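You operate a simulated robot arm through the tools that you are given. There is no shell and no other tool. Be economical: measure what you need, move in short steps, check, and stop when the job is done.

The job below is to be done with a simulated robot arm. You get a single attempt, and the scene is never put back.

JOB
Bend the batten on the drawing board through the four red rings.
Fine: Hook one of the four weights on the board at each ring; don't crack the batten.

It is judged by the outcome, as a careful person would: the job done as asked, and still so three seconds after it is handed in. It fails if anything else is knocked over, pushed out of place, dropped, spilled or broken.

ROBOT AND FRAMES
A 7-joint arm with a two-finger parallel gripper, fixed in place. Base frame: the origin is at the foot of the arm, x ahead of it, y to its left, z up; the work surface is at about z = 952. Units: mm, rad, N and s.
Its first joint turns from -2.601 to 2.601 rad. Payload 3.43 kg.
The TCP is the grasp point between the finger pads, 30 mm short of the fingertips. In the tool frame z runs along the fingers and y along their closing line. The gripper opens to 94 mm. The fingers are 28 mm wide and 10 mm thick; the gripper's body (50 by 96 mm) begins 55 mm behind the TCP.
Orientation is that of the tool frame in the base frame, as [roll, pitch, yaw] about the fixed x, y, z axes, in that order (R = Rz(yaw) Ry(pitch) Rx(roll)). With the fingers straight down and closing along the base's y, the tool's x points along the base's -x, its y along +y and its z along -z.

CONTROLS
- The arm moves only by the tool nudge_tool. Its argument "deltas" is a list of rows, each an object (a shift or turn left out is 0, a gripper value left out holds the last) with "xyz": the shift along the tool's x, y, z in units of 40 mm (1.0 is 40 mm), a list of three; "angular": the turn, a rotation vector about the tool's x, y, z in units of 6 degrees (1.0 is 6 degrees), a list of three; "fingers": the finger opening in mm, from 0 to 94. In form: [{"xyz": [tx, ty, tz], "angular": [rx, ry, rz], "fingers": fingers}, ...]. A call has 1 to 20 rows; each row shifts and turns the commanded pose from where the row before left it, along the tool's axes as they then stand. A call with a number of a shift or a turn outside -1 to 1 is refused whole. Rows are played at 5 a second. More than 50 mm and 0.15 rad between two rows, or a gripper value outside its range, and nothing of the call is played. A pose out of reach is approached as far as the arm can. The call stops where the force on the tool passes 40 N (or 10 N more than at its start, if that is more) or the arm is blocked; 0.2 s more then pass. Each finger travels about 45 mm/s and halts on what it meets, pressing with about 27 N; the grip force reading is that of the motor and also rises with nothing between the fingers. The clock runs only during rows and for 0.2 s after the last one: add rows that do not move to give the fingers time. The reply holds the time, the measured pose of the TCP, the force on the tool along the base axes, the opening and the grip force, in the units named above and with some noise, with the torque about the TCP (base axes, N m) and any sound that the robot's microphone picked up, and new pictures: "views" is both (left out), scene, wrist or none.
- Cameras (640 x 400 px; columns grow to the right, rows downward): "scene" is fixed at [50.5, -649.3, 1514.9]; the picture's right is [-0.19, -0.98, 0.00], its down [-0.74, 0.14, -0.66] and it looks along [0.64, -0.12, -0.76] (base axes); focal length 264 px, centre (320, 200). "wrist" rides on the gripper at [76, 14, -103] in the tool frame; the picture's right is [-0.18, 0.98, 0.00], its down [-0.75, -0.14, -0.64] and it looks along [-0.63, -0.12, 0.77] (tool axes); focal length 243 px, centre (320, 200). There is no depth. A picture from a camera that has moved, and an enlarged one, comes with that camera's place and axes in the base frame and with its lens.
- close_up(camera, box): a new picture of the part [left, top, right, bottom] of that camera's present view, enlarged. It takes no simulated time.
- finish_job(): hands the job in; it is judged then, once.

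Work in short steps. Places have to be worked out from the pictures, the camera data and where the tool is seen: move nearer, look again, correct. Check each grasp and each placing, and mend what went wrong. You have 120 turns and 200 pictures in all, those below and enlarged ones among them. Open the gripper and draw the arm clear of the work before you hand the job in, unless the task says otherwise; then end with one line.

The tools are called after "Request:" by a JSON object that holds its "fn" and its "kwargs". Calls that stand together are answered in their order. nudge_tool: Moves the arm, as the interface text tells. Its arguments: {"type":"object","properties":{"deltas":{"type":"array","items":{"type":"object","properties":{"xyz":{"type":"array","items":{"type":"number"}},"angular":{"type":"array","items":{"type":"number"}},"fingers":{"type":"number"}}}},"views":{"type":"string","enum":["both","scene","wrist","none"]}},"required":["deltas"]} The other tools are called the same way: close_up (camera, box) takes an enlarged picture of a part of a camera's view; finish_job () hands the job in.

At the start:

```text
clock: 0.0
tcp_pos: [824.6, -542.7, 1159.1]
tcp_rot: [3.14, 0.0, -3.141]
wrist_force: [0.4, 0.0, 0.3]
ft_torque: [-0.05, -0.02, 0.0]
opening: 94.0
finger_force: 0.1
```

scene: 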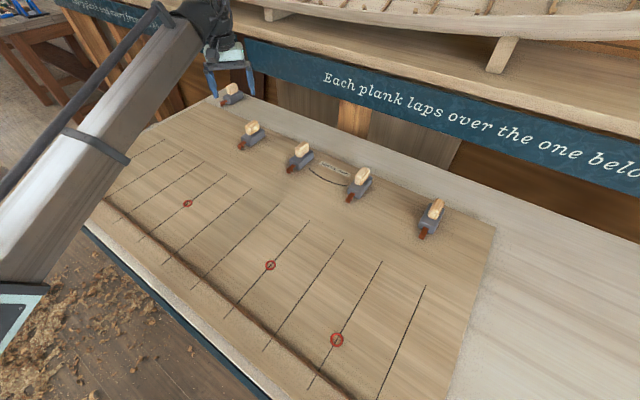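
wrist: 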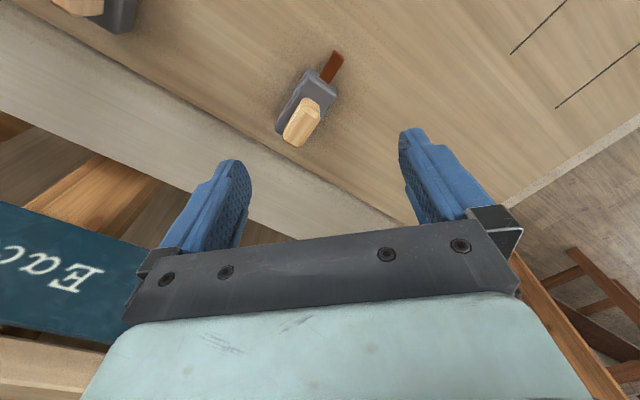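

I'll look at the board's details before moving: the weights, rings and batten.

Request:
{"fn": "close_up", "kwargs": {"camera": "scene", "box": [180, 70, 500, 270]}}

Request:
{"fn": "close_up", "kwargs": {"camera": "scene", "box": [80, 120, 400, 320]}}

Request:
{"fn": "close_up", "kwargs": {"camera": "scene", "box": [200, 240, 456, 400]}}

```text
2.00 times, centred on (340, 170) of scene
camera zoom: at [50.5, -649.3, 1514.9], right [-0.19, -0.98, 0.0], down [-0.74, 0.14, -0.66], along [0.64, -0.12, -0.76], focal length 528 px, centre (280, 260)
```

zoom: 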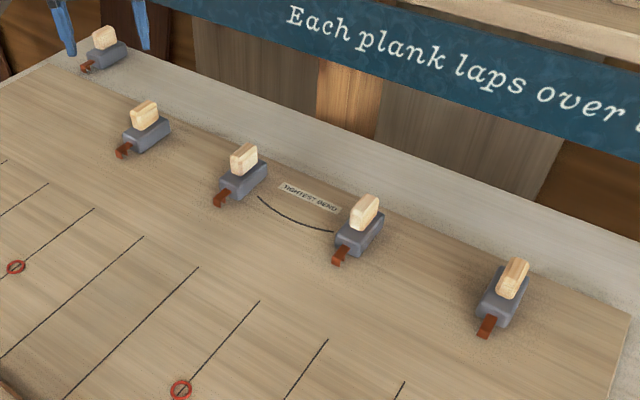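

```text
2.00 times, centred on (240, 220) of scene
camera zoom: at [50.5, -649.3, 1514.9], right [-0.19, -0.98, 0.0], down [-0.74, 0.14, -0.66], along [0.64, -0.12, -0.76], focal length 528 px, centre (480, 160)
```

zoom: 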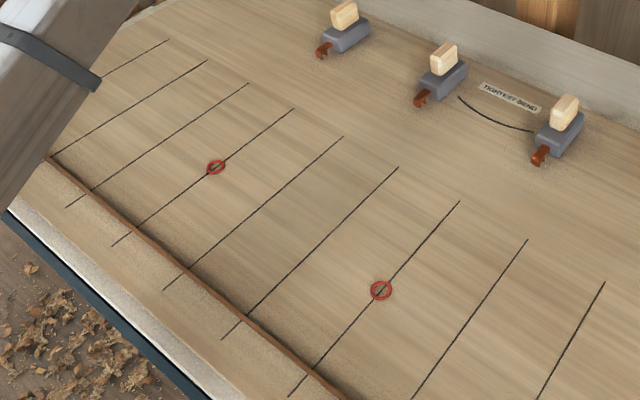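

```text
2.50 times, centred on (328, 320) of scene
camera zoom: at [50.5, -649.3, 1514.9], right [-0.19, -0.98, 0.0], down [-0.74, 0.14, -0.66], along [0.64, -0.12, -0.76], focal length 660 px, centre (300, -100)
```

zoom: 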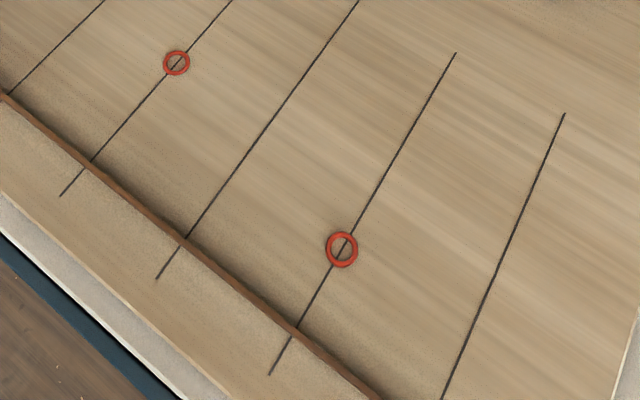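

The batten lies along the near edge at 45° to the base axes, and the weights stand along the far side with hooks facing the batten. The arm hides one ring. I'll turn the tool square to the board and move it along to see more.

Request:
{"fn": "nudge_tool", "kwargs": {"deltas": [{"angular": [0, 0, 1]}, {"angular": [0, 0, 1]}, {"angular": [0, 0, 1]}, {"angular": [0, 0, 1]}, {"angular": [0, 0, 1]}, {"angular": [0, 0, 1]}, {"angular": [0, 0, 1]}, {"angular": [0, 0, 0.5]}, {"xyz": [0.5, 0, 0]}, {"xyz": [0.5, 0, 0]}, {"xyz": [0, 0, 0]}]}}

Request:
{"fn": "close_up", "kwargs": {"camera": "wrist", "box": [200, 0, 440, 150]}}

```text
clock: 2.4
tcp_pos: [796.7, -513.4, 1156.3]
tcp_rot: [-3.141, 0.0, 2.357]
wrist_force: [-0.6, -0.7, 0.1]
ft_torque: [0.01, 0.0, 0.03]
opening: 94.2
finger_force: 0.1
camera wrist: at [753.7, -450.4, 1259.5], right [0.83, 0.56, 0.0], down [0.43, -0.63, 0.64], along [0.36, -0.53, -0.77], focal length 243 px, centre (320, 200)
```

scene: 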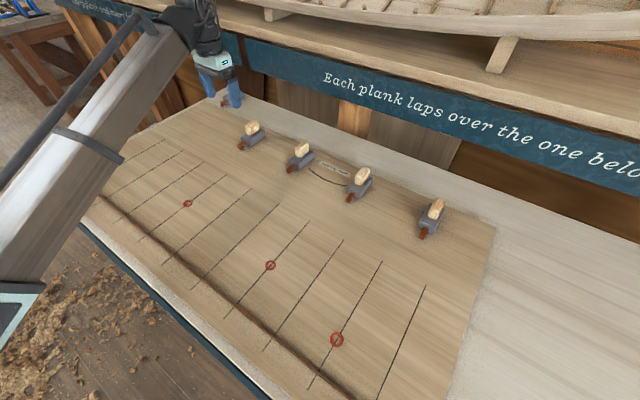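
wrist: 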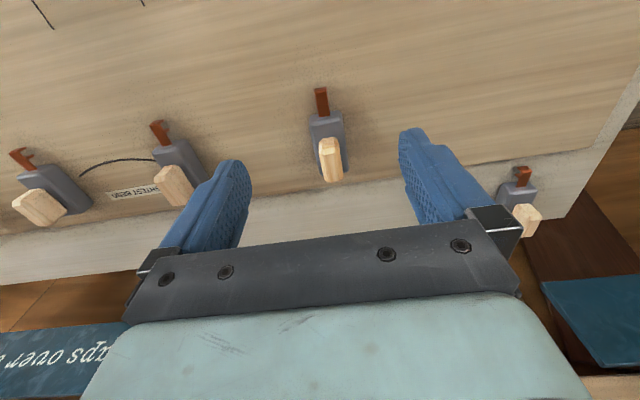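

```text
2.67 times, centred on (320, 75) of wrist
camera zoom: at [753.7, -450.4, 1259.5], right [0.83, 0.56, 0.0], down [0.43, -0.63, 0.64], along [0.36, -0.53, -0.77], focal length 647 px, centre (320, 533)
```

zoom: 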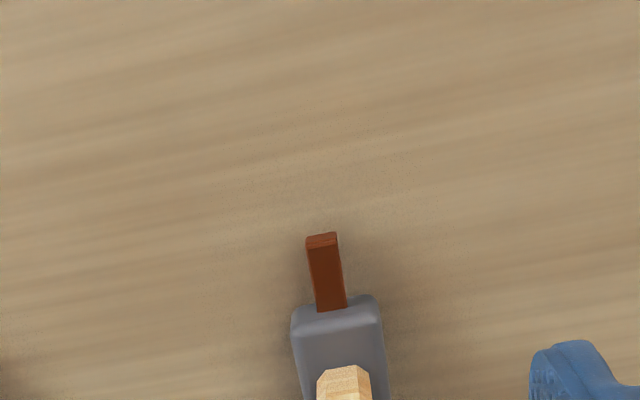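

The hook is a brown arm off the front of each weight. I'll swing along the board to reveal the hidden ring.

Request:
{"fn": "nudge_tool", "kwargs": {"deltas": [{"xyz": [0.45, -1, 0]}, {"xyz": [0.45, -1, 0]}, {"xyz": [0.45, -1, 0]}, {"xyz": [0.45, -1, 0]}, {"xyz": [0.45, -1, 0]}, {"xyz": [0.45, -1, 0]}, {"xyz": [0.45, -0.75, 0]}, {}]}}

Request:
{"fn": "close_up", "kwargs": {"camera": "scene", "box": [40, 100, 300, 262]}}

```text
clock: 3.8
tcp_pos: [556.6, -607.3, 1160.8]
tcp_rot: [-3.139, 0.006, 2.351]
wrist_force: [-0.9, -4.4, -3.7]
ft_torque: [0.12, -0.22, 0.15]
opening: 94.1
finger_force: 0.0
stopped in row 7: the force on the tool passed its limit at 48 N (the readings are from after the stop); the commanded pose is now the measured one
camera wrist: at [512.5, -544.3, 1262.8], right [0.83, 0.56, 0.0], down [0.43, -0.63, 0.65], along [0.36, -0.54, -0.76], focal length 243 px, centre (320, 200)
```

scene: 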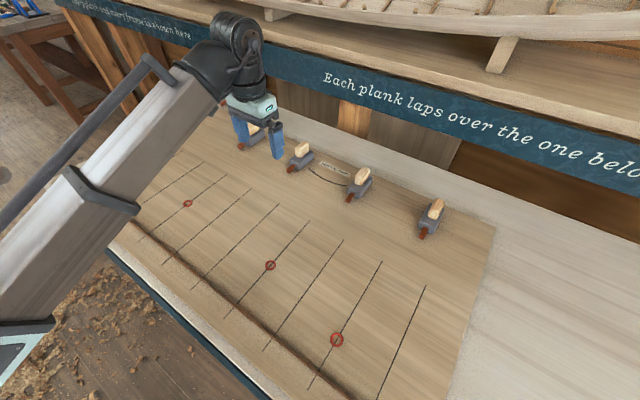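
wrist: 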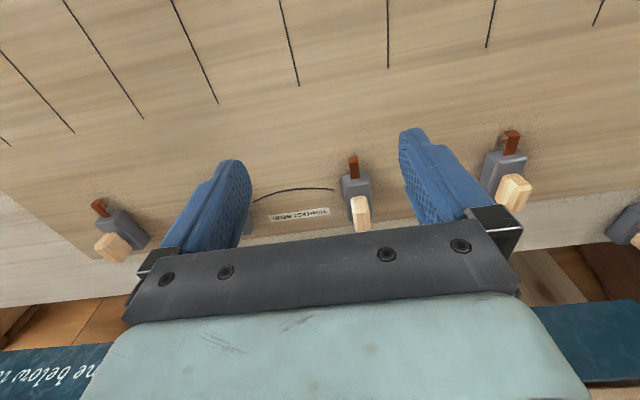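

```text
2.46 times, centred on (170, 181) of scene
camera zoom: at [50.5, -649.3, 1514.9], right [-0.19, -0.98, 0.0], down [-0.74, 0.14, -0.66], along [0.64, -0.12, -0.76], focal length 650 px, centre (689, 247)
```

zoom: 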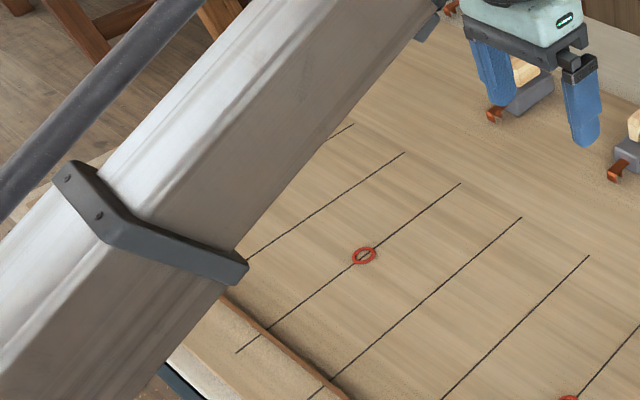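

That stop had no contact near it, so it was just the speed of the move. I'll go slower toward the farthest weight (right end), which also uncovers the left ring.

Request:
{"fn": "nudge_tool", "kwargs": {"deltas": [{"xyz": [0, -0.3, 0]}, {"xyz": [0, -0.6, 0]}, {"xyz": [0, -0.7, 0]}, {"xyz": [0, -0.7, 0]}, {"xyz": [0, -0.7, 0]}, {"xyz": [0, -0.7, 0]}, {"xyz": [0, -0.7, 0]}, {"xyz": [0, -0.7, 0]}, {"xyz": [0, -0.7, 0]}, {"xyz": [0, -0.7, 0]}, {"xyz": [0, -0.7, 0]}, {"xyz": [0, -0.7, 0]}, {"xyz": [0, -0.5, 0]}, {"xyz": [0, -0.3, 0]}, {}]}}

Request:
{"fn": "close_up", "kwargs": {"camera": "scene", "box": [40, 80, 300, 242]}}

```text
clock: 7.0
tcp_pos: [310.2, -851.9, 1161.2]
tcp_rot: [-3.14, 0.009, 2.351]
wrist_force: [0.2, 0.5, 0.7]
ft_torque: [-0.01, 0.0, 0.04]
opening: 93.8
finger_force: 0.1
camera wrist: at [265.4, -788.3, 1263.6], right [0.83, 0.56, 0.0], down [0.43, -0.63, 0.65], along [0.36, -0.54, -0.76], focal length 243 px, centre (320, 200)
```

scene: 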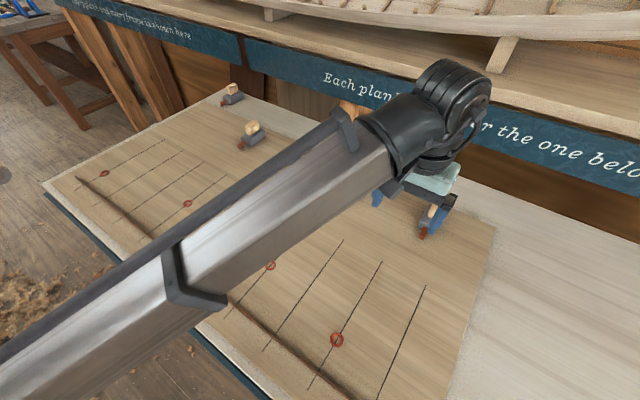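
wrist: 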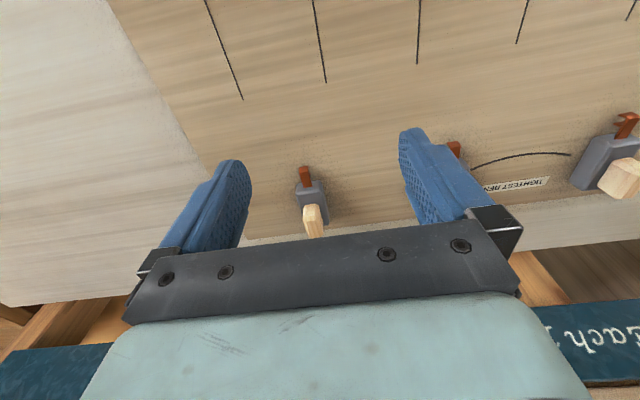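

```text
2.46 times, centred on (170, 161) of scene
camera zoom: at [50.5, -649.3, 1514.9], right [-0.19, -0.98, 0.0], down [-0.74, 0.14, -0.66], along [0.64, -0.12, -0.76], focal length 650 px, centre (689, 296)
```

zoom: 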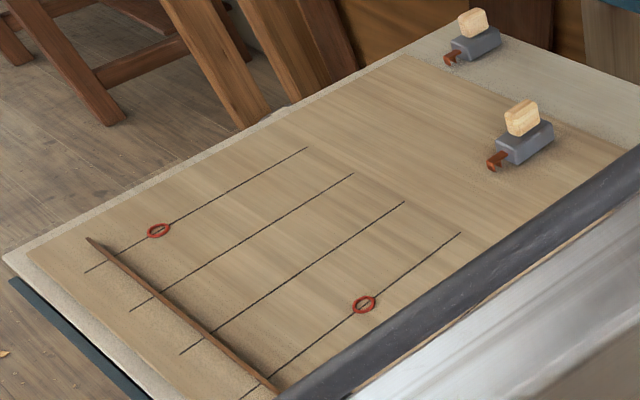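

Ring 4 seen at about t≈445 along the board, so the batten needs a gentle arch. Now a closer look at a weight and its hook (the third weight).

Request:
{"fn": "nudge_tool", "kwargs": {"deltas": [{"xyz": [0, 0.3, 0]}, {"xyz": [-0.1, 0.6, 0.2]}, {"xyz": [-0.2, 0.6, 0.4]}, {"xyz": [-0.2, 0.6, 0.4]}, {"xyz": [-0.2, 0.6, 0.4]}, {"xyz": [-0.2, 0.6, 0.4]}, {"xyz": [-0.2, 0.4, 0.2]}, {"xyz": [-0.1, 0.3, 0]}, {}]}}

Request:
{"fn": "close_up", "kwargs": {"camera": "wrist", "box": [220, 80, 420, 205]}}

Request:
{"fn": "close_up", "kwargs": {"camera": "scene", "box": [220, 70, 300, 120]}}

Request:
{"fn": "close_up", "kwargs": {"camera": "scene", "box": [220, 110, 300, 160]}}

```text
clock: 9.0
tcp_pos: [456.5, -774.1, 1082.0]
tcp_rot: [-3.14, 0.006, 2.351]
wrist_force: [0.0, -0.1, 0.2]
ft_torque: [0.03, 0.01, -0.01]
opening: 94.0
finger_force: 0.1
camera wrist: at [413.1, -710.5, 1183.3], right [0.83, 0.56, 0.0], down [0.43, -0.63, 0.65], along [0.36, -0.54, -0.76], focal length 243 px, centre (320, 200)
```

scene: 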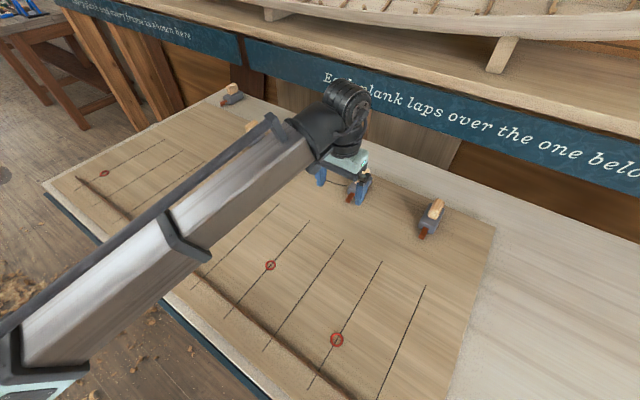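
wrist: 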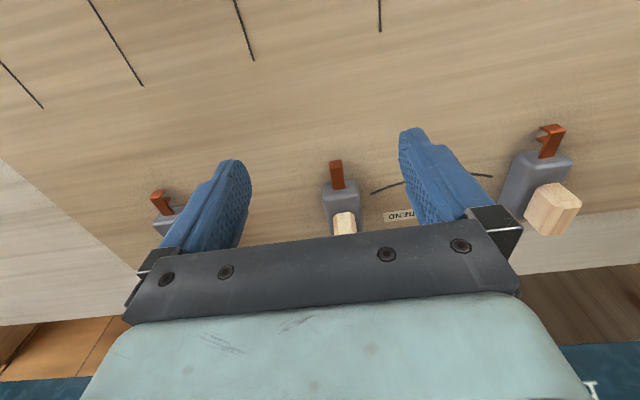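

```text
3.20 times, centred on (320, 142) of wrist
camera zoom: at [413.1, -710.5, 1183.3], right [0.83, 0.56, 0.0], down [0.43, -0.63, 0.65], along [0.36, -0.54, -0.76], focal length 776 px, centre (320, 384)
```

zoom: 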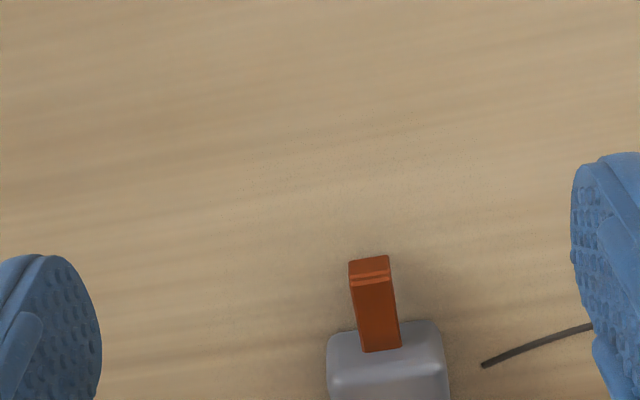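

```text
8.00 times, centred on (260, 95) of scene
camera zoom: at [50.5, -649.3, 1514.9], right [-0.19, -0.98, 0.0], down [-0.74, 0.14, -0.66], along [0.64, -0.12, -0.76], focal length 2111 px, centre (800, 1040)
```

zoom: 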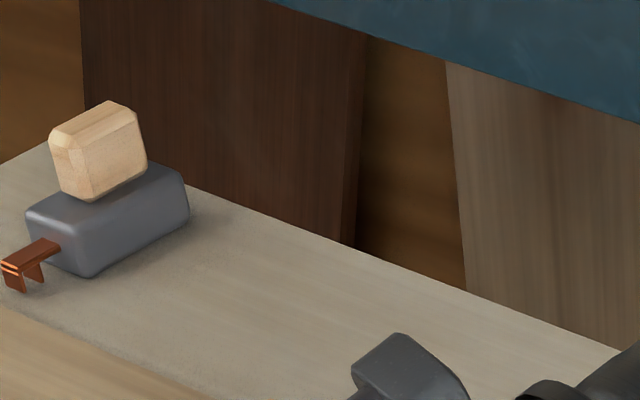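

```text
8.00 times, centred on (260, 135) of scene
camera zoom: at [50.5, -649.3, 1514.9], right [-0.19, -0.98, 0.0], down [-0.74, 0.14, -0.66], along [0.64, -0.12, -0.76], focal length 2111 px, centre (800, 720)
```

zoom: 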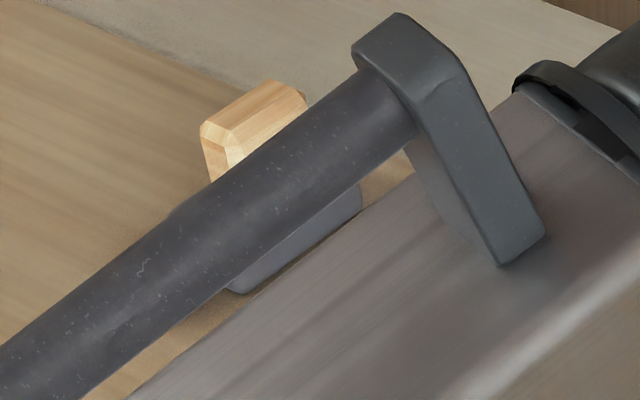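

The hook is a two-pronged fork, so it straddles the batten and holds it both ways. I'll move nearer over the third weight to get its handle height.

Request:
{"fn": "nudge_tool", "kwargs": {"deltas": [{"xyz": [-0.3, 0.05, 0]}, {"xyz": [-0.5, 0.05, 0]}, {"xyz": [-0.5, 0.05, 0]}, {"xyz": [-0.2, 0, 0]}, {}]}}

Request:
{"fn": "close_up", "kwargs": {"camera": "wrist", "box": [220, 100, 420, 225]}}

```text
clock: 10.2
tcp_pos: [502.3, -813.4, 1081.8]
tcp_rot: [3.141, 0.008, 2.348]
wrist_force: [0.2, -0.2, -0.3]
ft_torque: [0.02, -0.02, 0.0]
opening: 94.0
finger_force: 0.0
camera wrist: at [459.3, -749.9, 1184.5], right [0.83, 0.56, 0.0], down [0.43, -0.63, 0.65], along [0.36, -0.54, -0.76], focal length 243 px, centre (320, 200)
```

scene: 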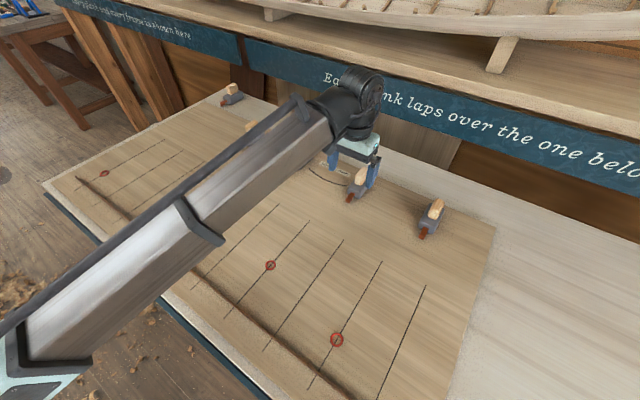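
wrist: 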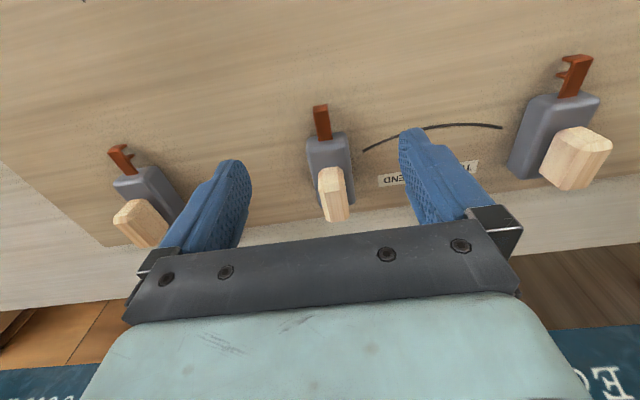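

```text
3.20 times, centred on (320, 162) of wrist
camera zoom: at [459.3, -749.9, 1184.5], right [0.83, 0.56, 0.0], down [0.43, -0.63, 0.65], along [0.36, -0.54, -0.76], focal length 776 px, centre (320, 320)
```

zoom: 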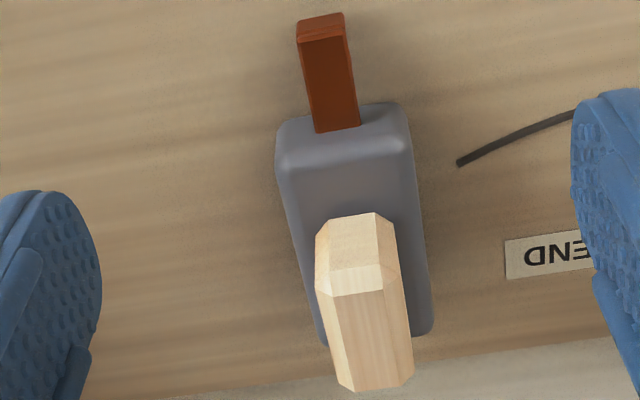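

Readings: handle spans about n 974–1014, z 990–1024 (20 mm wide), centre t≈-221. That's at the edge of reach, so I tilt the tool outward 18° and move above it.

Request:
{"fn": "nudge_tool", "kwargs": {"deltas": [{"angular": [0, -0.7, 0]}, {"angular": [0, -0.8, 0]}, {"angular": [0, -0.8, 0]}, {"angular": [0, -0.7, 0]}, {"xyz": [-0.3, -0.01, 0.1]}, {"xyz": [-0.4, -0.01, 0.13]}, {"xyz": [-0.4, -0.01, 0.13]}, {"xyz": [-0.33, -0.01, 0.1]}, {}, {}]}}

Request:
{"fn": "close_up", "kwargs": {"camera": "wrist", "box": [220, 100, 420, 225]}}

```text
clock: 12.4
tcp_pos: [542.1, -856.6, 1081.7]
tcp_rot: [-3.14, 0.322, 2.351]
wrist_force: [0.5, 0.0, 0.3]
ft_torque: [-0.02, 0.02, 0.0]
opening: 94.3
finger_force: 0.0
camera wrist: at [479.6, -772.6, 1154.0], right [0.82, 0.57, 0.06], down [0.26, -0.46, 0.85], along [0.51, -0.68, -0.53], focal length 243 px, centre (320, 200)
```

scene: 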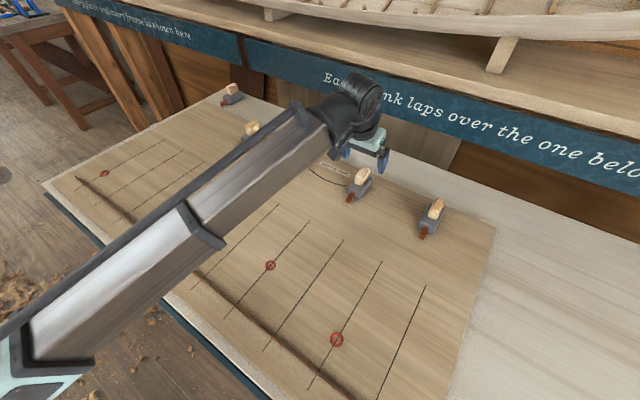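
wrist: 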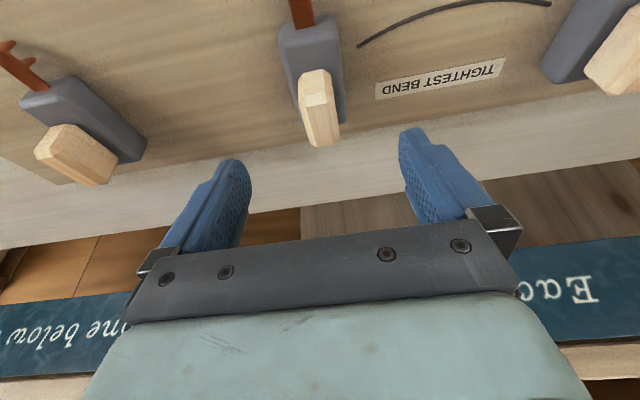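

```text
3.20 times, centred on (320, 162) of wrist
camera zoom: at [479.6, -772.6, 1154.0], right [0.82, 0.57, 0.06], down [0.26, -0.46, 0.85], along [0.51, -0.68, -0.53], focal length 776 px, centre (320, 320)
```

zoom: 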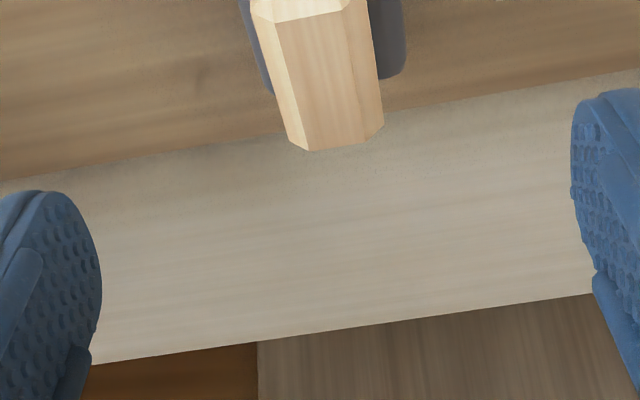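

Aligned over the handle (TCP t≈-222, n≈989). I descend to z≈1026 so fingertips stay just above the weight body, then close gently.

Request:
{"fn": "nudge_tool", "kwargs": {"deltas": [{"xyz": [0.07, 0.03, 0.34]}, {"xyz": [0.07, 0.03, 0.34]}, {"xyz": [0.07, 0.01, 0.34]}, {"xyz": [0.08, 0, 0.35]}, {}]}}

Request:
{"fn": "close_up", "kwargs": {"camera": "wrist", "box": [220, 100, 420, 225]}}

```text
clock: 13.6
tcp_pos: [549.3, -859.3, 1027.2]
tcp_rot: [-3.14, 0.321, 2.352]
wrist_force: [-0.2, -0.6, -0.2]
ft_torque: [-0.01, 0.01, 0.05]
opening: 93.8
finger_force: 0.0
camera wrist: at [487.1, -775.7, 1099.8], right [0.82, 0.57, 0.06], down [0.26, -0.46, 0.85], along [0.51, -0.68, -0.53], focal length 243 px, centre (320, 200)
```

scene: 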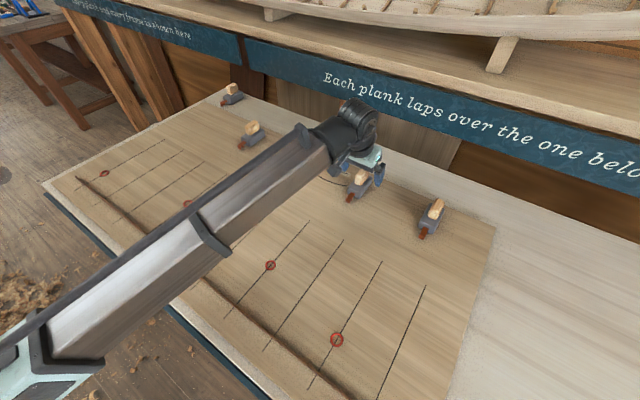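
wrist: 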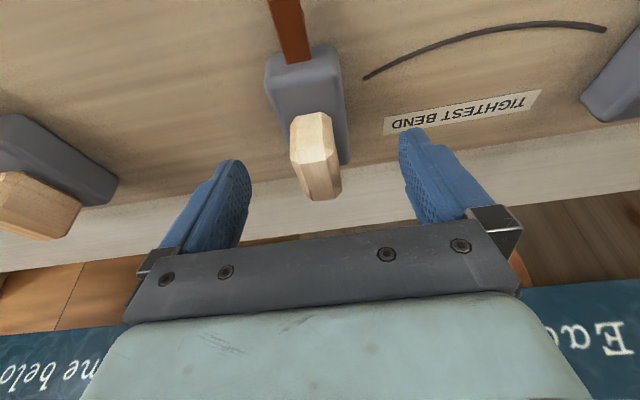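

```text
3.20 times, centred on (320, 162) of wrist
camera zoom: at [487.1, -775.7, 1099.8], right [0.82, 0.57, 0.06], down [0.26, -0.46, 0.85], along [0.51, -0.68, -0.53], focal length 776 px, centre (320, 320)
```

zoom: 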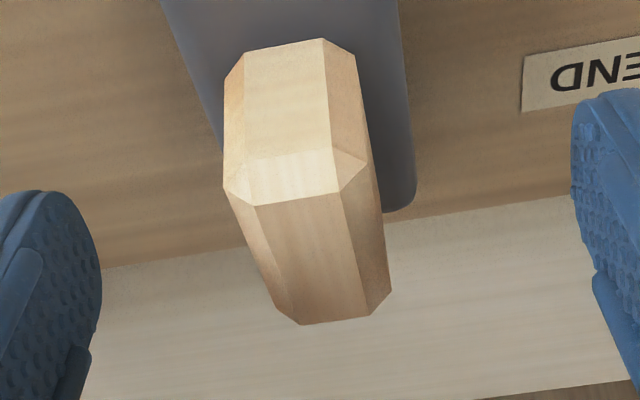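

Centred on the handle. Closing.

Request:
{"fn": "nudge_tool", "kwargs": {"deltas": [{"fingers": 10}, {"fingers": 10}, {"fingers": 10}, {"fingers": 10}, {"fingers": 10}, {"fingers": 10}, {"fingers": 10}], "views": "wrist"}}

```text
clock: 15.2
tcp_pos: [549.6, -859.3, 1025.7]
tcp_rot: [-3.141, 0.322, 2.35]
wrist_force: [-2.2, -1.3, 1.2]
ft_torque: [-0.01, 0.05, 0.01]
opening: 23.9
finger_force: 27.0
camera wrist: at [486.9, -775.8, 1100.0], right [0.82, 0.57, 0.06], down [0.26, -0.46, 0.85], along [0.51, -0.68, -0.53], focal length 243 px, centre (320, 200)
```

wrist: 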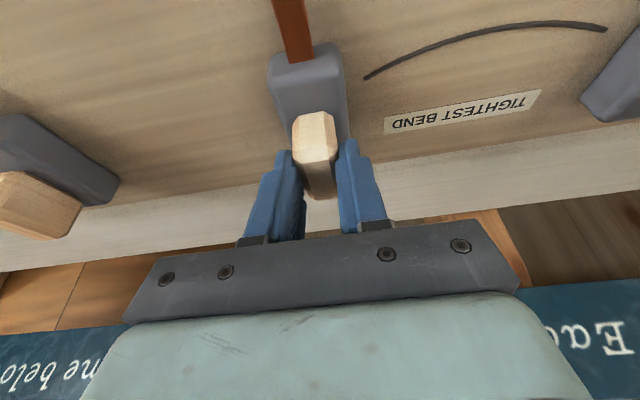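

Gripped at 24 mm. Lift slowly straight up and check.

Request:
{"fn": "nudge_tool", "kwargs": {"deltas": [{"xyz": [-0.04, 0, -0.12]}, {"xyz": [-0.08, 0, -0.25]}, {"xyz": [-0.1, 0, -0.3]}, {"xyz": [-0.1, 0, -0.3]}, {"xyz": [-0.1, 0, -0.3]}, {"xyz": [-0.04, 0, -0.16]}, {}]}}

Request:
{"fn": "close_up", "kwargs": {"camera": "scene", "box": [320, 130, 416, 190]}}

```text
clock: 16.8
tcp_pos: [548.0, -859.7, 1086.1]
tcp_rot: [3.141, 0.32, 2.351]
wrist_force: [-0.4, 0.0, -7.7]
ft_torque: [0.02, -0.01, 0.0]
opening: 23.9
finger_force: 27.5
camera wrist: at [485.4, -776.1, 1159.3], right [0.82, 0.57, 0.06], down [0.26, -0.46, 0.85], along [0.51, -0.68, -0.53], focal length 243 px, centre (320, 200)
```

scene: 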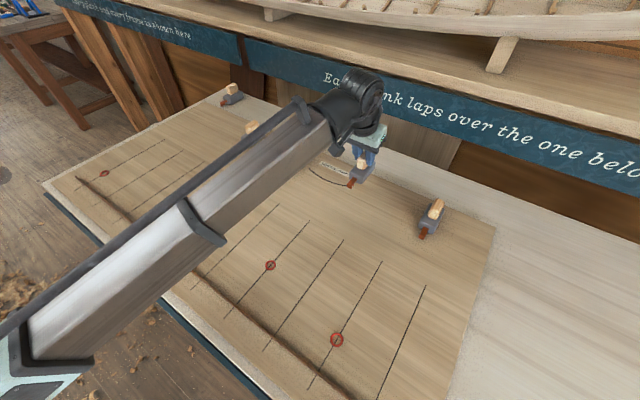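
wrist: 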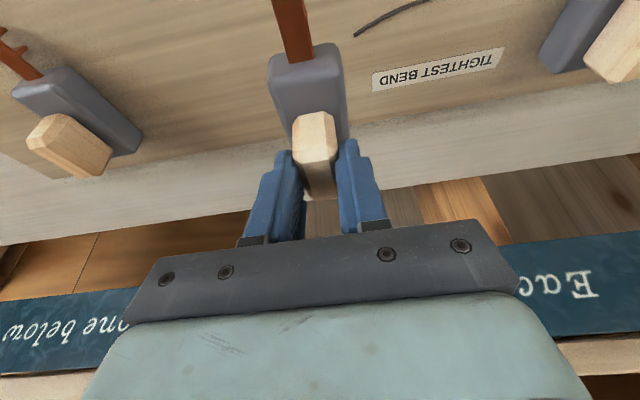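

```text
6.67 times, centred on (368, 160) of scene
camera zoom: at [50.5, -649.3, 1514.9], right [-0.19, -0.98, 0.0], down [-0.74, 0.14, -0.66], along [0.64, -0.12, -0.76], focal length 1759 px, centre (0, 467)
```

zoom: 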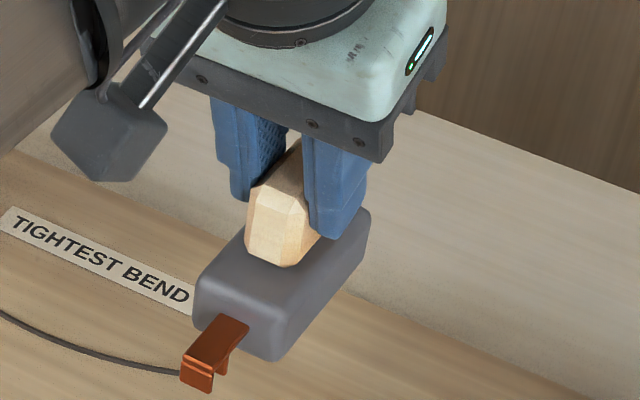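

The weight hangs level (~0.77 kg). The tilt keeps the hook out of the wrist view, so I'll set it down nearer (n≈800) and regrip it vertically.

Request:
{"fn": "nudge_tool", "kwargs": {"deltas": [{"xyz": [0.25, 0.07, -0.08]}, {"xyz": [0.5, 0.13, -0.16]}, {"xyz": [0.6, 0.16, -0.2]}, {"xyz": [0.6, 0.16, -0.2]}, {"xyz": [0.6, 0.16, -0.2]}, {"xyz": [0.6, 0.16, -0.2]}, {"xyz": [0.6, 0.16, -0.2]}, {"xyz": [0.5, 0.13, -0.16]}, {"xyz": [0.39, 0.09, -0.11]}, {}, {"xyz": [0.1, 0, 0.3]}, {"xyz": [0.1, 0, 0.3]}, {"xyz": [0.1, 0, 0.3]}, {"xyz": [0.08, 0, 0.25]}, {"xyz": [0.04, 0, 0.12]}, {}]}}

```text
clock: 20.2
tcp_pos: [445.8, -685.0, 1030.5]
tcp_rot: [-3.14, 0.321, 2.351]
wrist_force: [-0.2, -0.8, -7.4]
ft_torque: [0.01, -0.02, -0.03]
opening: 23.9
finger_force: 27.0
camera wrist: at [383.9, -602.4, 1104.3], right [0.82, 0.57, 0.06], down [0.26, -0.46, 0.85], along [0.51, -0.68, -0.53], focal length 243 px, centre (320, 200)
```

scene: 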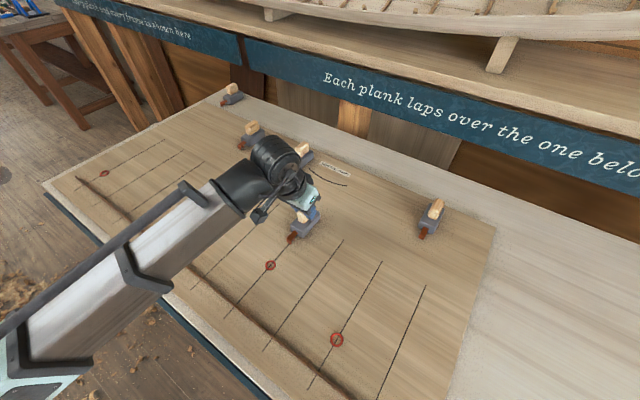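
wrist: 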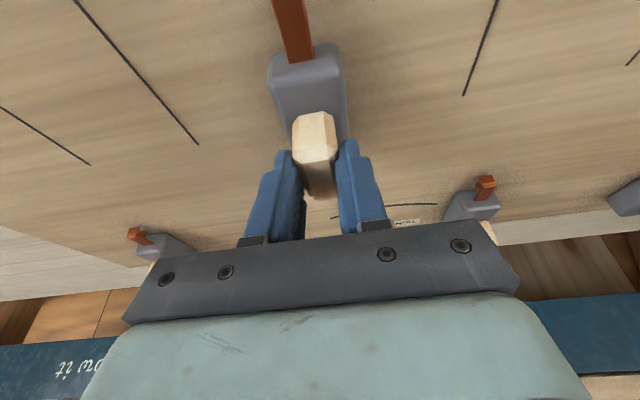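

4–5 mm to go to the board. Lower, then open.

Request:
{"fn": "nudge_tool", "kwargs": {"deltas": [{"xyz": [0.015, 0, 0.045]}, {"xyz": [0.015, 0, 0.045]}, {"xyz": [0.007, 0, 0.02]}, {}], "views": "none"}}

```text
clock: 21.2
tcp_pos: [446.4, -685.6, 1026.4]
tcp_rot: [-3.14, 0.32, 2.35]
wrist_force: [-0.4, -0.2, -6.1]
ft_torque: [0.01, -0.01, -0.01]
opening: 23.9
finger_force: 27.2
```

Touching down. Open, rise 45 mm, and return the tool to vertical.

Request:
{"fn": "nudge_tool", "kwargs": {"deltas": [{"fingers": 60}, {"fingers": 60}, {"fingers": 60}, {"fingers": 60}, {"xyz": [-0.1, 0, -0.3]}, {"xyz": [-0.12, 0, -0.38]}, {"xyz": [-0.13, 0, -0.39]}, {"angular": [0, 0.8, 0]}, {"angular": [0, 0.8, 0]}, {"angular": [0, 0.8, 0]}, {"angular": [0, 0.67, 0]}, {}], "views": "wrist"}}

Request:
{"fn": "close_up", "kwargs": {"camera": "wrist", "box": [220, 50, 420, 175]}}

```text
clock: 23.8
tcp_pos: [446.4, -686.0, 1071.2]
tcp_rot: [-3.14, -0.002, 2.35]
wrist_force: [0.0, -0.8, 0.8]
ft_torque: [-0.01, -0.01, -0.01]
opening: 60.1
finger_force: 0.1
camera wrist: at [404.0, -622.7, 1175.5], right [0.83, 0.56, 0.0], down [0.43, -0.64, 0.64], along [0.36, -0.53, -0.77], focal length 243 px, centre (320, 200)
```

wrist: 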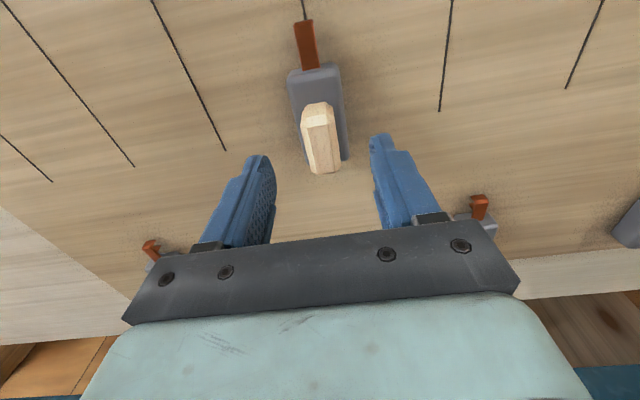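

```text
3.20 times, centred on (320, 112) of wrist
camera zoom: at [404.0, -622.7, 1175.5], right [0.83, 0.56, 0.0], down [0.43, -0.64, 0.64], along [0.36, -0.53, -0.77], focal length 776 px, centre (320, 480)
```

zoom: 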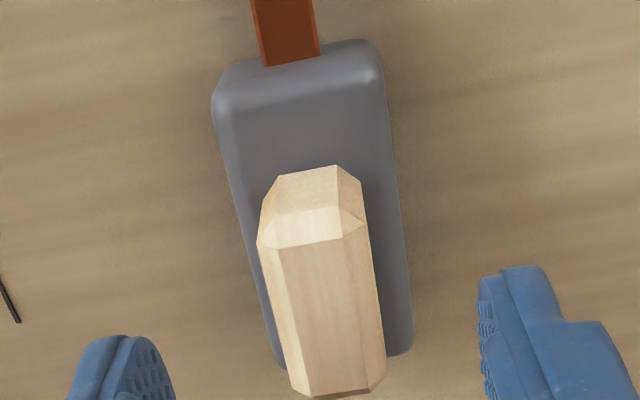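

Vertical over the handle; lower 46 mm and regrip, then lift 50 mm to inspect the hook.

Request:
{"fn": "nudge_tool", "kwargs": {"deltas": [{"xyz": [0, 0, 0.4]}, {"xyz": [0, 0, 0.4]}, {"xyz": [0, 0, 0.34]}, {"fingers": 10}, {"fingers": 10}, {"fingers": 10}, {"fingers": 10}, {"fingers": 10}], "views": "none"}}

Request:
{"fn": "nudge_tool", "kwargs": {"deltas": [{"xyz": [0, 0, -0.15]}, {"xyz": [0, 0, -0.3]}, {"xyz": [0, 0, -0.3]}, {"xyz": [0, 0, -0.25]}, {}], "views": "both"}}

Request:
{"fn": "close_up", "kwargs": {"camera": "wrist", "box": [220, 0, 420, 125]}}

Request:
{"fn": "close_up", "kwargs": {"camera": "scene", "box": [256, 190, 352, 250]}}

```text
clock: 25.6
tcp_pos: [446.2, -686.8, 1026.0]
tcp_rot: [-3.139, 0.0, 2.349]
wrist_force: [-0.7, -0.9, 0.4]
ft_torque: [-0.13, -0.21, -0.01]
opening: 24.0
finger_force: 27.1
```

```text
clock: 26.8
tcp_pos: [448.7, -685.3, 1066.3]
tcp_rot: [3.141, -0.002, 2.35]
wrist_force: [0.5, -0.8, -6.3]
ft_torque: [0.03, 0.0, -0.04]
opening: 23.7
finger_force: 26.9
camera wrist: at [404.9, -621.9, 1169.0], right [0.83, 0.56, 0.0], down [0.43, -0.64, 0.64], along [0.36, -0.53, -0.77], focal length 243 px, centre (320, 200)
```

scene: 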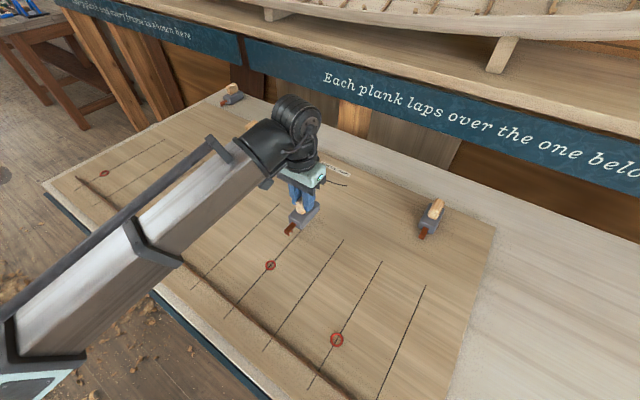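
wrist: 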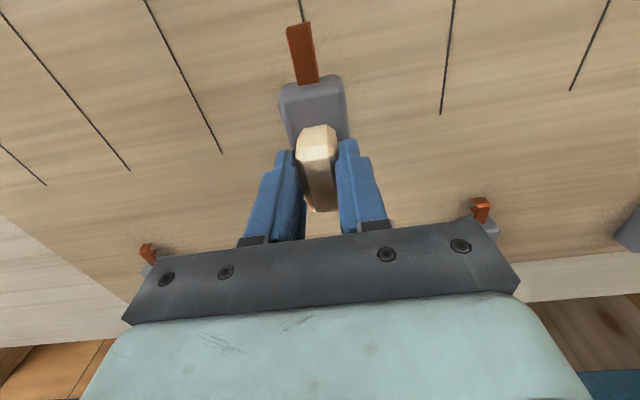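

```text
3.20 times, centred on (320, 62) of wrist
camera zoom: at [404.9, -621.9, 1169.0], right [0.83, 0.56, 0.0], down [0.43, -0.64, 0.64], along [0.36, -0.53, -0.77], focal length 776 px, centre (320, 640)
```

zoom: 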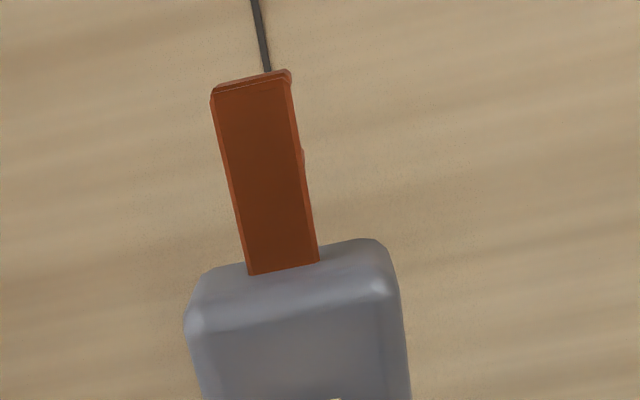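

```text
6.67 times, centred on (304, 220) of scene
camera zoom: at [50.5, -649.3, 1514.9], right [-0.19, -0.98, 0.0], down [-0.74, 0.14, -0.66], along [0.64, -0.12, -0.76], focal length 1759 px, centre (427, 67)
```

zoom: 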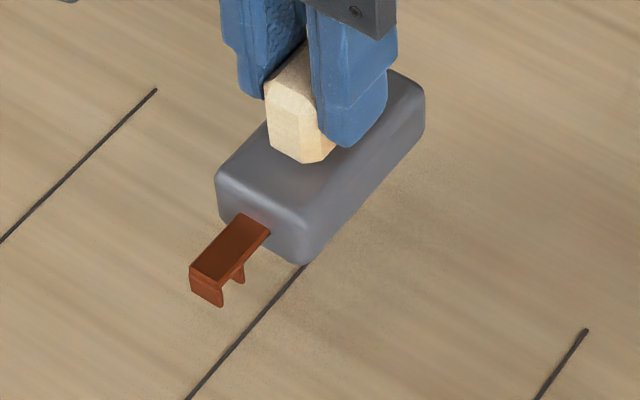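

Hook measured: tip ≈64 mm and slot centre ≈57.5 mm in front of the TCP (toward the base). Carry it toward the batten near ring 2 and look.

Request:
{"fn": "nudge_tool", "kwargs": {"deltas": [{"xyz": [0.25, 0, 0]}, {"xyz": [0.5, 0, 0]}, {"xyz": [0.5, 0, 0]}, {"xyz": [0.5, 0, 0]}, {"xyz": [0.5, 0, 0]}, {"xyz": [0.5, 0, 0]}, {"xyz": [0.5, 0, 0]}, {"xyz": [0.5, 0, 0]}, {"xyz": [0.3, 0, 0]}, {"xyz": [0.2, 0, 0]}, {}]}}

Request:
{"fn": "close_up", "kwargs": {"camera": "wrist", "box": [220, 0, 420, 125]}}

Request:
{"fn": "close_up", "kwargs": {"camera": "scene", "box": [190, 230, 350, 330]}}

```text
clock: 29.2
tcp_pos: [326.3, -564.9, 1068.0]
tcp_rot: [-3.141, 0.0, 2.351]
wrist_force: [-0.2, 0.3, -6.8]
ft_torque: [-0.03, 0.02, -0.02]
opening: 23.5
finger_force: 27.4
camera wrist: at [284.2, -502.1, 1170.1], right [0.83, 0.56, 0.0], down [0.43, -0.64, 0.64], along [0.36, -0.53, -0.77], focal length 243 px, centre (320, 200)
```

scene: 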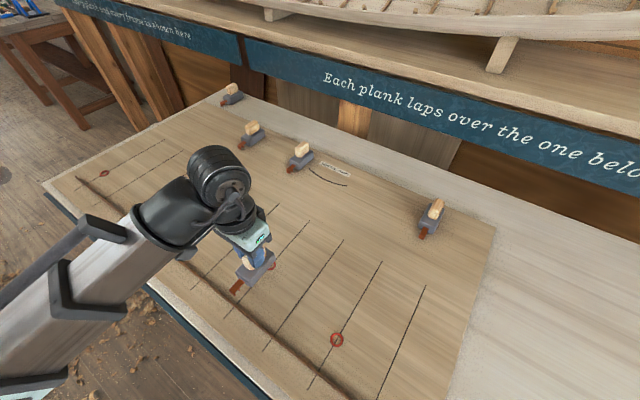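
wrist: 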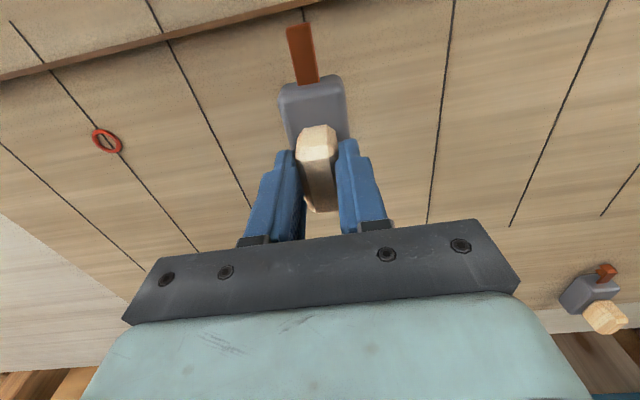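

```text
3.20 times, centred on (320, 62) of wrist
camera zoom: at [284.2, -502.1, 1170.1], right [0.83, 0.56, 0.0], down [0.43, -0.64, 0.64], along [0.36, -0.53, -0.77], focal length 776 px, centre (320, 640)
```

zoom: 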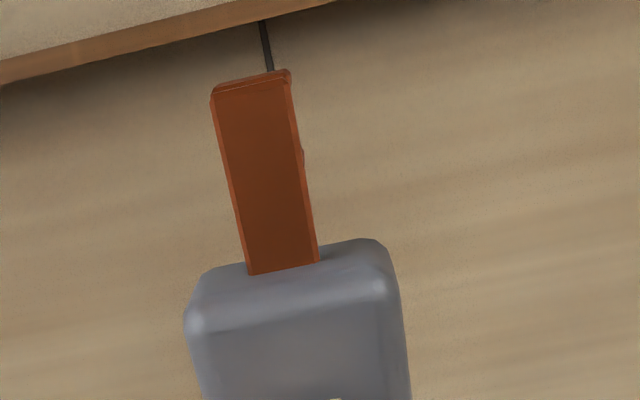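

```text
4.00 times, centred on (270, 280) of scene
camera zoom: at [50.5, -649.3, 1514.9], right [-0.19, -0.98, 0.0], down [-0.74, 0.14, -0.66], along [0.64, -0.12, -0.76], focal length 1056 px, centre (520, -120)
```

zoom: 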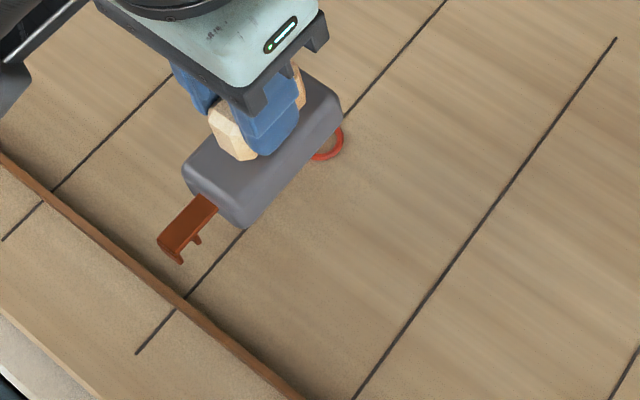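

The batten (about 4 mm thick) lies at n≈557 and the station line of ring 2 is right under the hook. Move the slot over the batten and lower to ~14 mm above the board.

Request:
{"fn": "nudge_tool", "kwargs": {"deltas": [{"xyz": [0.18, 0.02, 0]}, {"xyz": [0.18, 0, 0.2]}, {"xyz": [0, 0, 0.25]}, {"xyz": [0, 0, 0.23]}, {}]}}

Request:
{"fn": "close_up", "kwargs": {"camera": "wrist", "box": [240, 0, 400, 100]}}

Request:
{"fn": "close_up", "kwargs": {"camera": "scene", "box": [200, 260, 280, 310]}}

```text
clock: 30.4
tcp_pos: [317.7, -555.1, 1041.8]
tcp_rot: [-3.141, 0.0, 2.349]
wrist_force: [-0.9, -1.1, -7.7]
ft_torque: [0.02, 0.03, -0.03]
opening: 23.7
finger_force: 27.3
camera wrist: at [275.5, -491.7, 1143.8], right [0.83, 0.56, 0.0], down [0.43, -0.64, 0.64], along [0.36, -0.53, -0.77], focal length 243 px, centre (320, 200)
```

scene: 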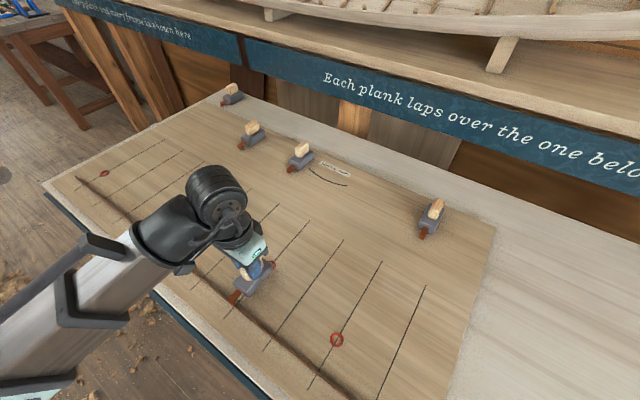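
wrist: 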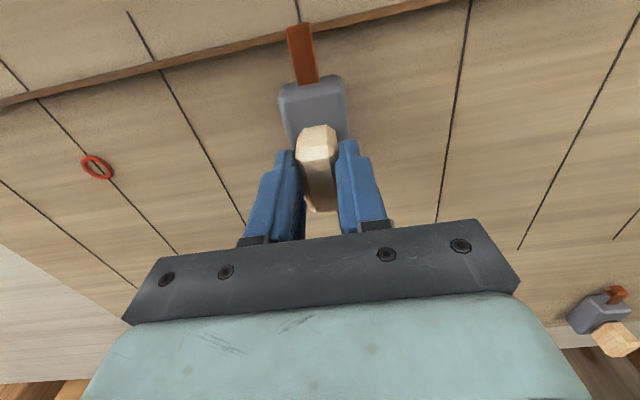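

```text
4.00 times, centred on (320, 50) of wrist
camera zoom: at [275.5, -491.7, 1143.8], right [0.83, 0.56, 0.0], down [0.43, -0.64, 0.64], along [0.36, -0.53, -0.77], focal length 970 px, centre (320, 800)
```

zoom: 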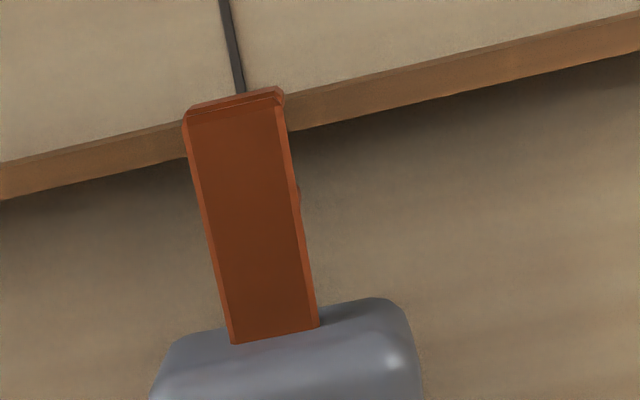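

```text
8.00 times, centred on (240, 285) of scene
camera zoom: at [50.5, -649.3, 1514.9], right [-0.19, -0.98, 0.0], down [-0.74, 0.14, -0.66], along [0.64, -0.12, -0.76], focal length 2111 px, centre (960, -480)
```

zoom: 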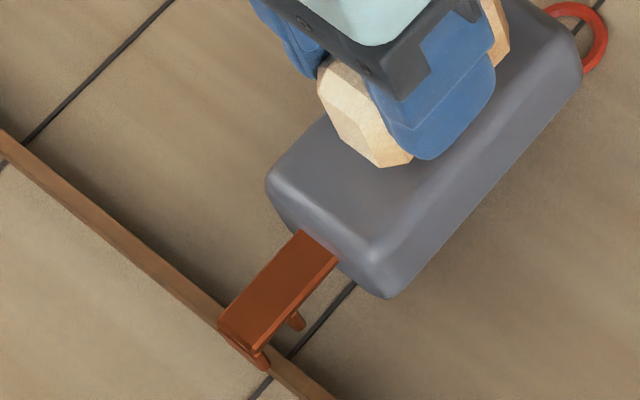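

The slot spans about n 554–564.5 against batten centre 556.7, so I shift 2.5 mm toward the base and lower slowly.

Request:
{"fn": "nudge_tool", "kwargs": {"deltas": [{"xyz": [0.065, 0, 0]}, {"xyz": [0, 0, 0.1]}, {"xyz": [0, 0, 0.1]}, {"xyz": [0, 0, 0.1]}, {"xyz": [0, 0, 0.07]}, {}]}}

Request:
{"fn": "close_up", "kwargs": {"camera": "wrist", "box": [240, 0, 400, 100]}}

Request:
{"fn": "close_up", "kwargs": {"camera": "scene", "box": [200, 260, 280, 310]}}

```text
clock: 31.8
tcp_pos: [315.9, -550.8, 1026.3]
tcp_rot: [-3.14, -0.001, 2.349]
wrist_force: [-0.7, 2.6, 20.3]
ft_torque: [0.16, -0.06, 0.06]
opening: 24.2
finger_force: 27.0
camera wrist: at [273.6, -488.1, 1128.7], right [0.83, 0.56, 0.0], down [0.43, -0.63, 0.64], along [0.36, -0.53, -0.77], focal length 243 px, centre (320, 200)
```

scene: 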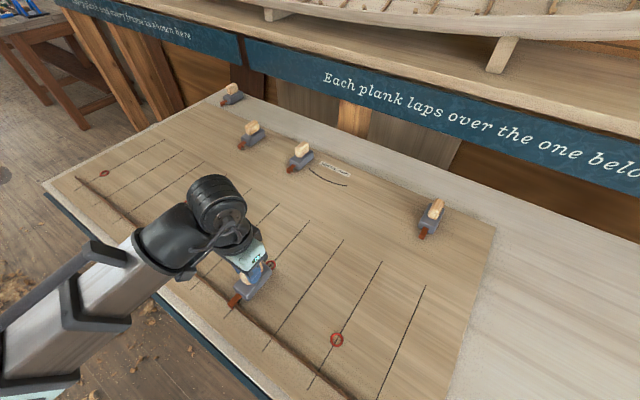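
wrist: 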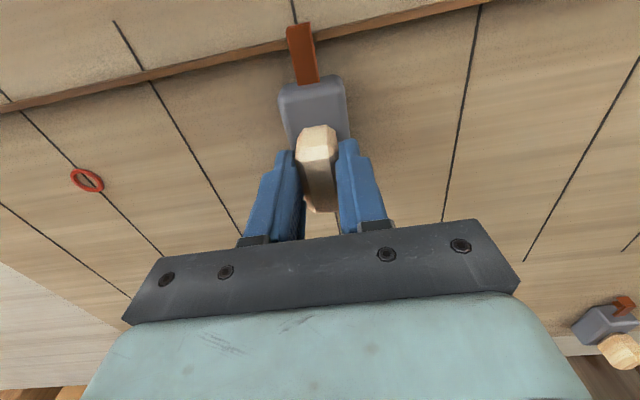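

```text
4.00 times, centred on (320, 50) of wrist
camera zoom: at [273.6, -488.1, 1128.7], right [0.83, 0.56, 0.0], down [0.43, -0.63, 0.64], along [0.36, -0.53, -0.77], focal length 970 px, centre (320, 800)
```

zoom: 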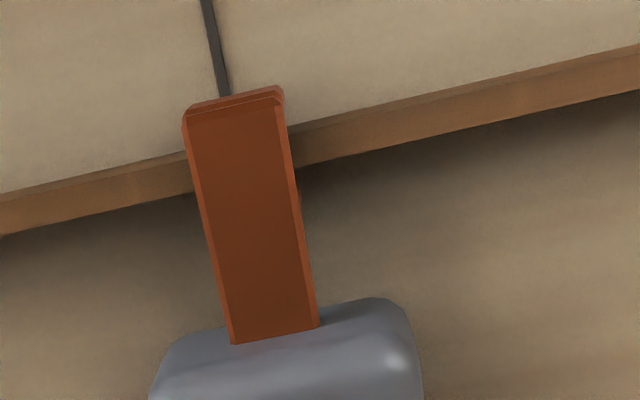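

```text
8.00 times, centred on (240, 285) of scene
camera zoom: at [50.5, -649.3, 1514.9], right [-0.19, -0.98, 0.0], down [-0.74, 0.14, -0.66], along [0.64, -0.12, -0.76], focal length 2111 px, centre (960, -480)
```

zoom: 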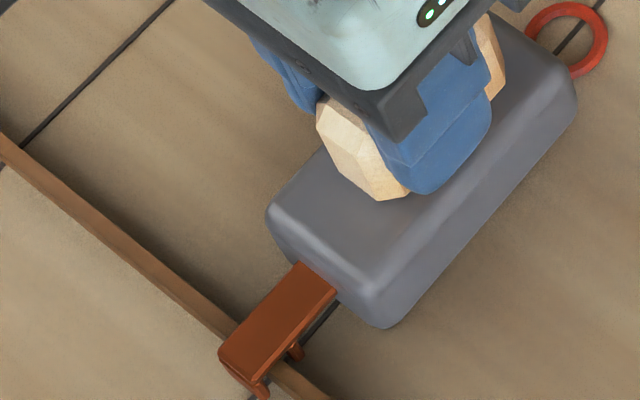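

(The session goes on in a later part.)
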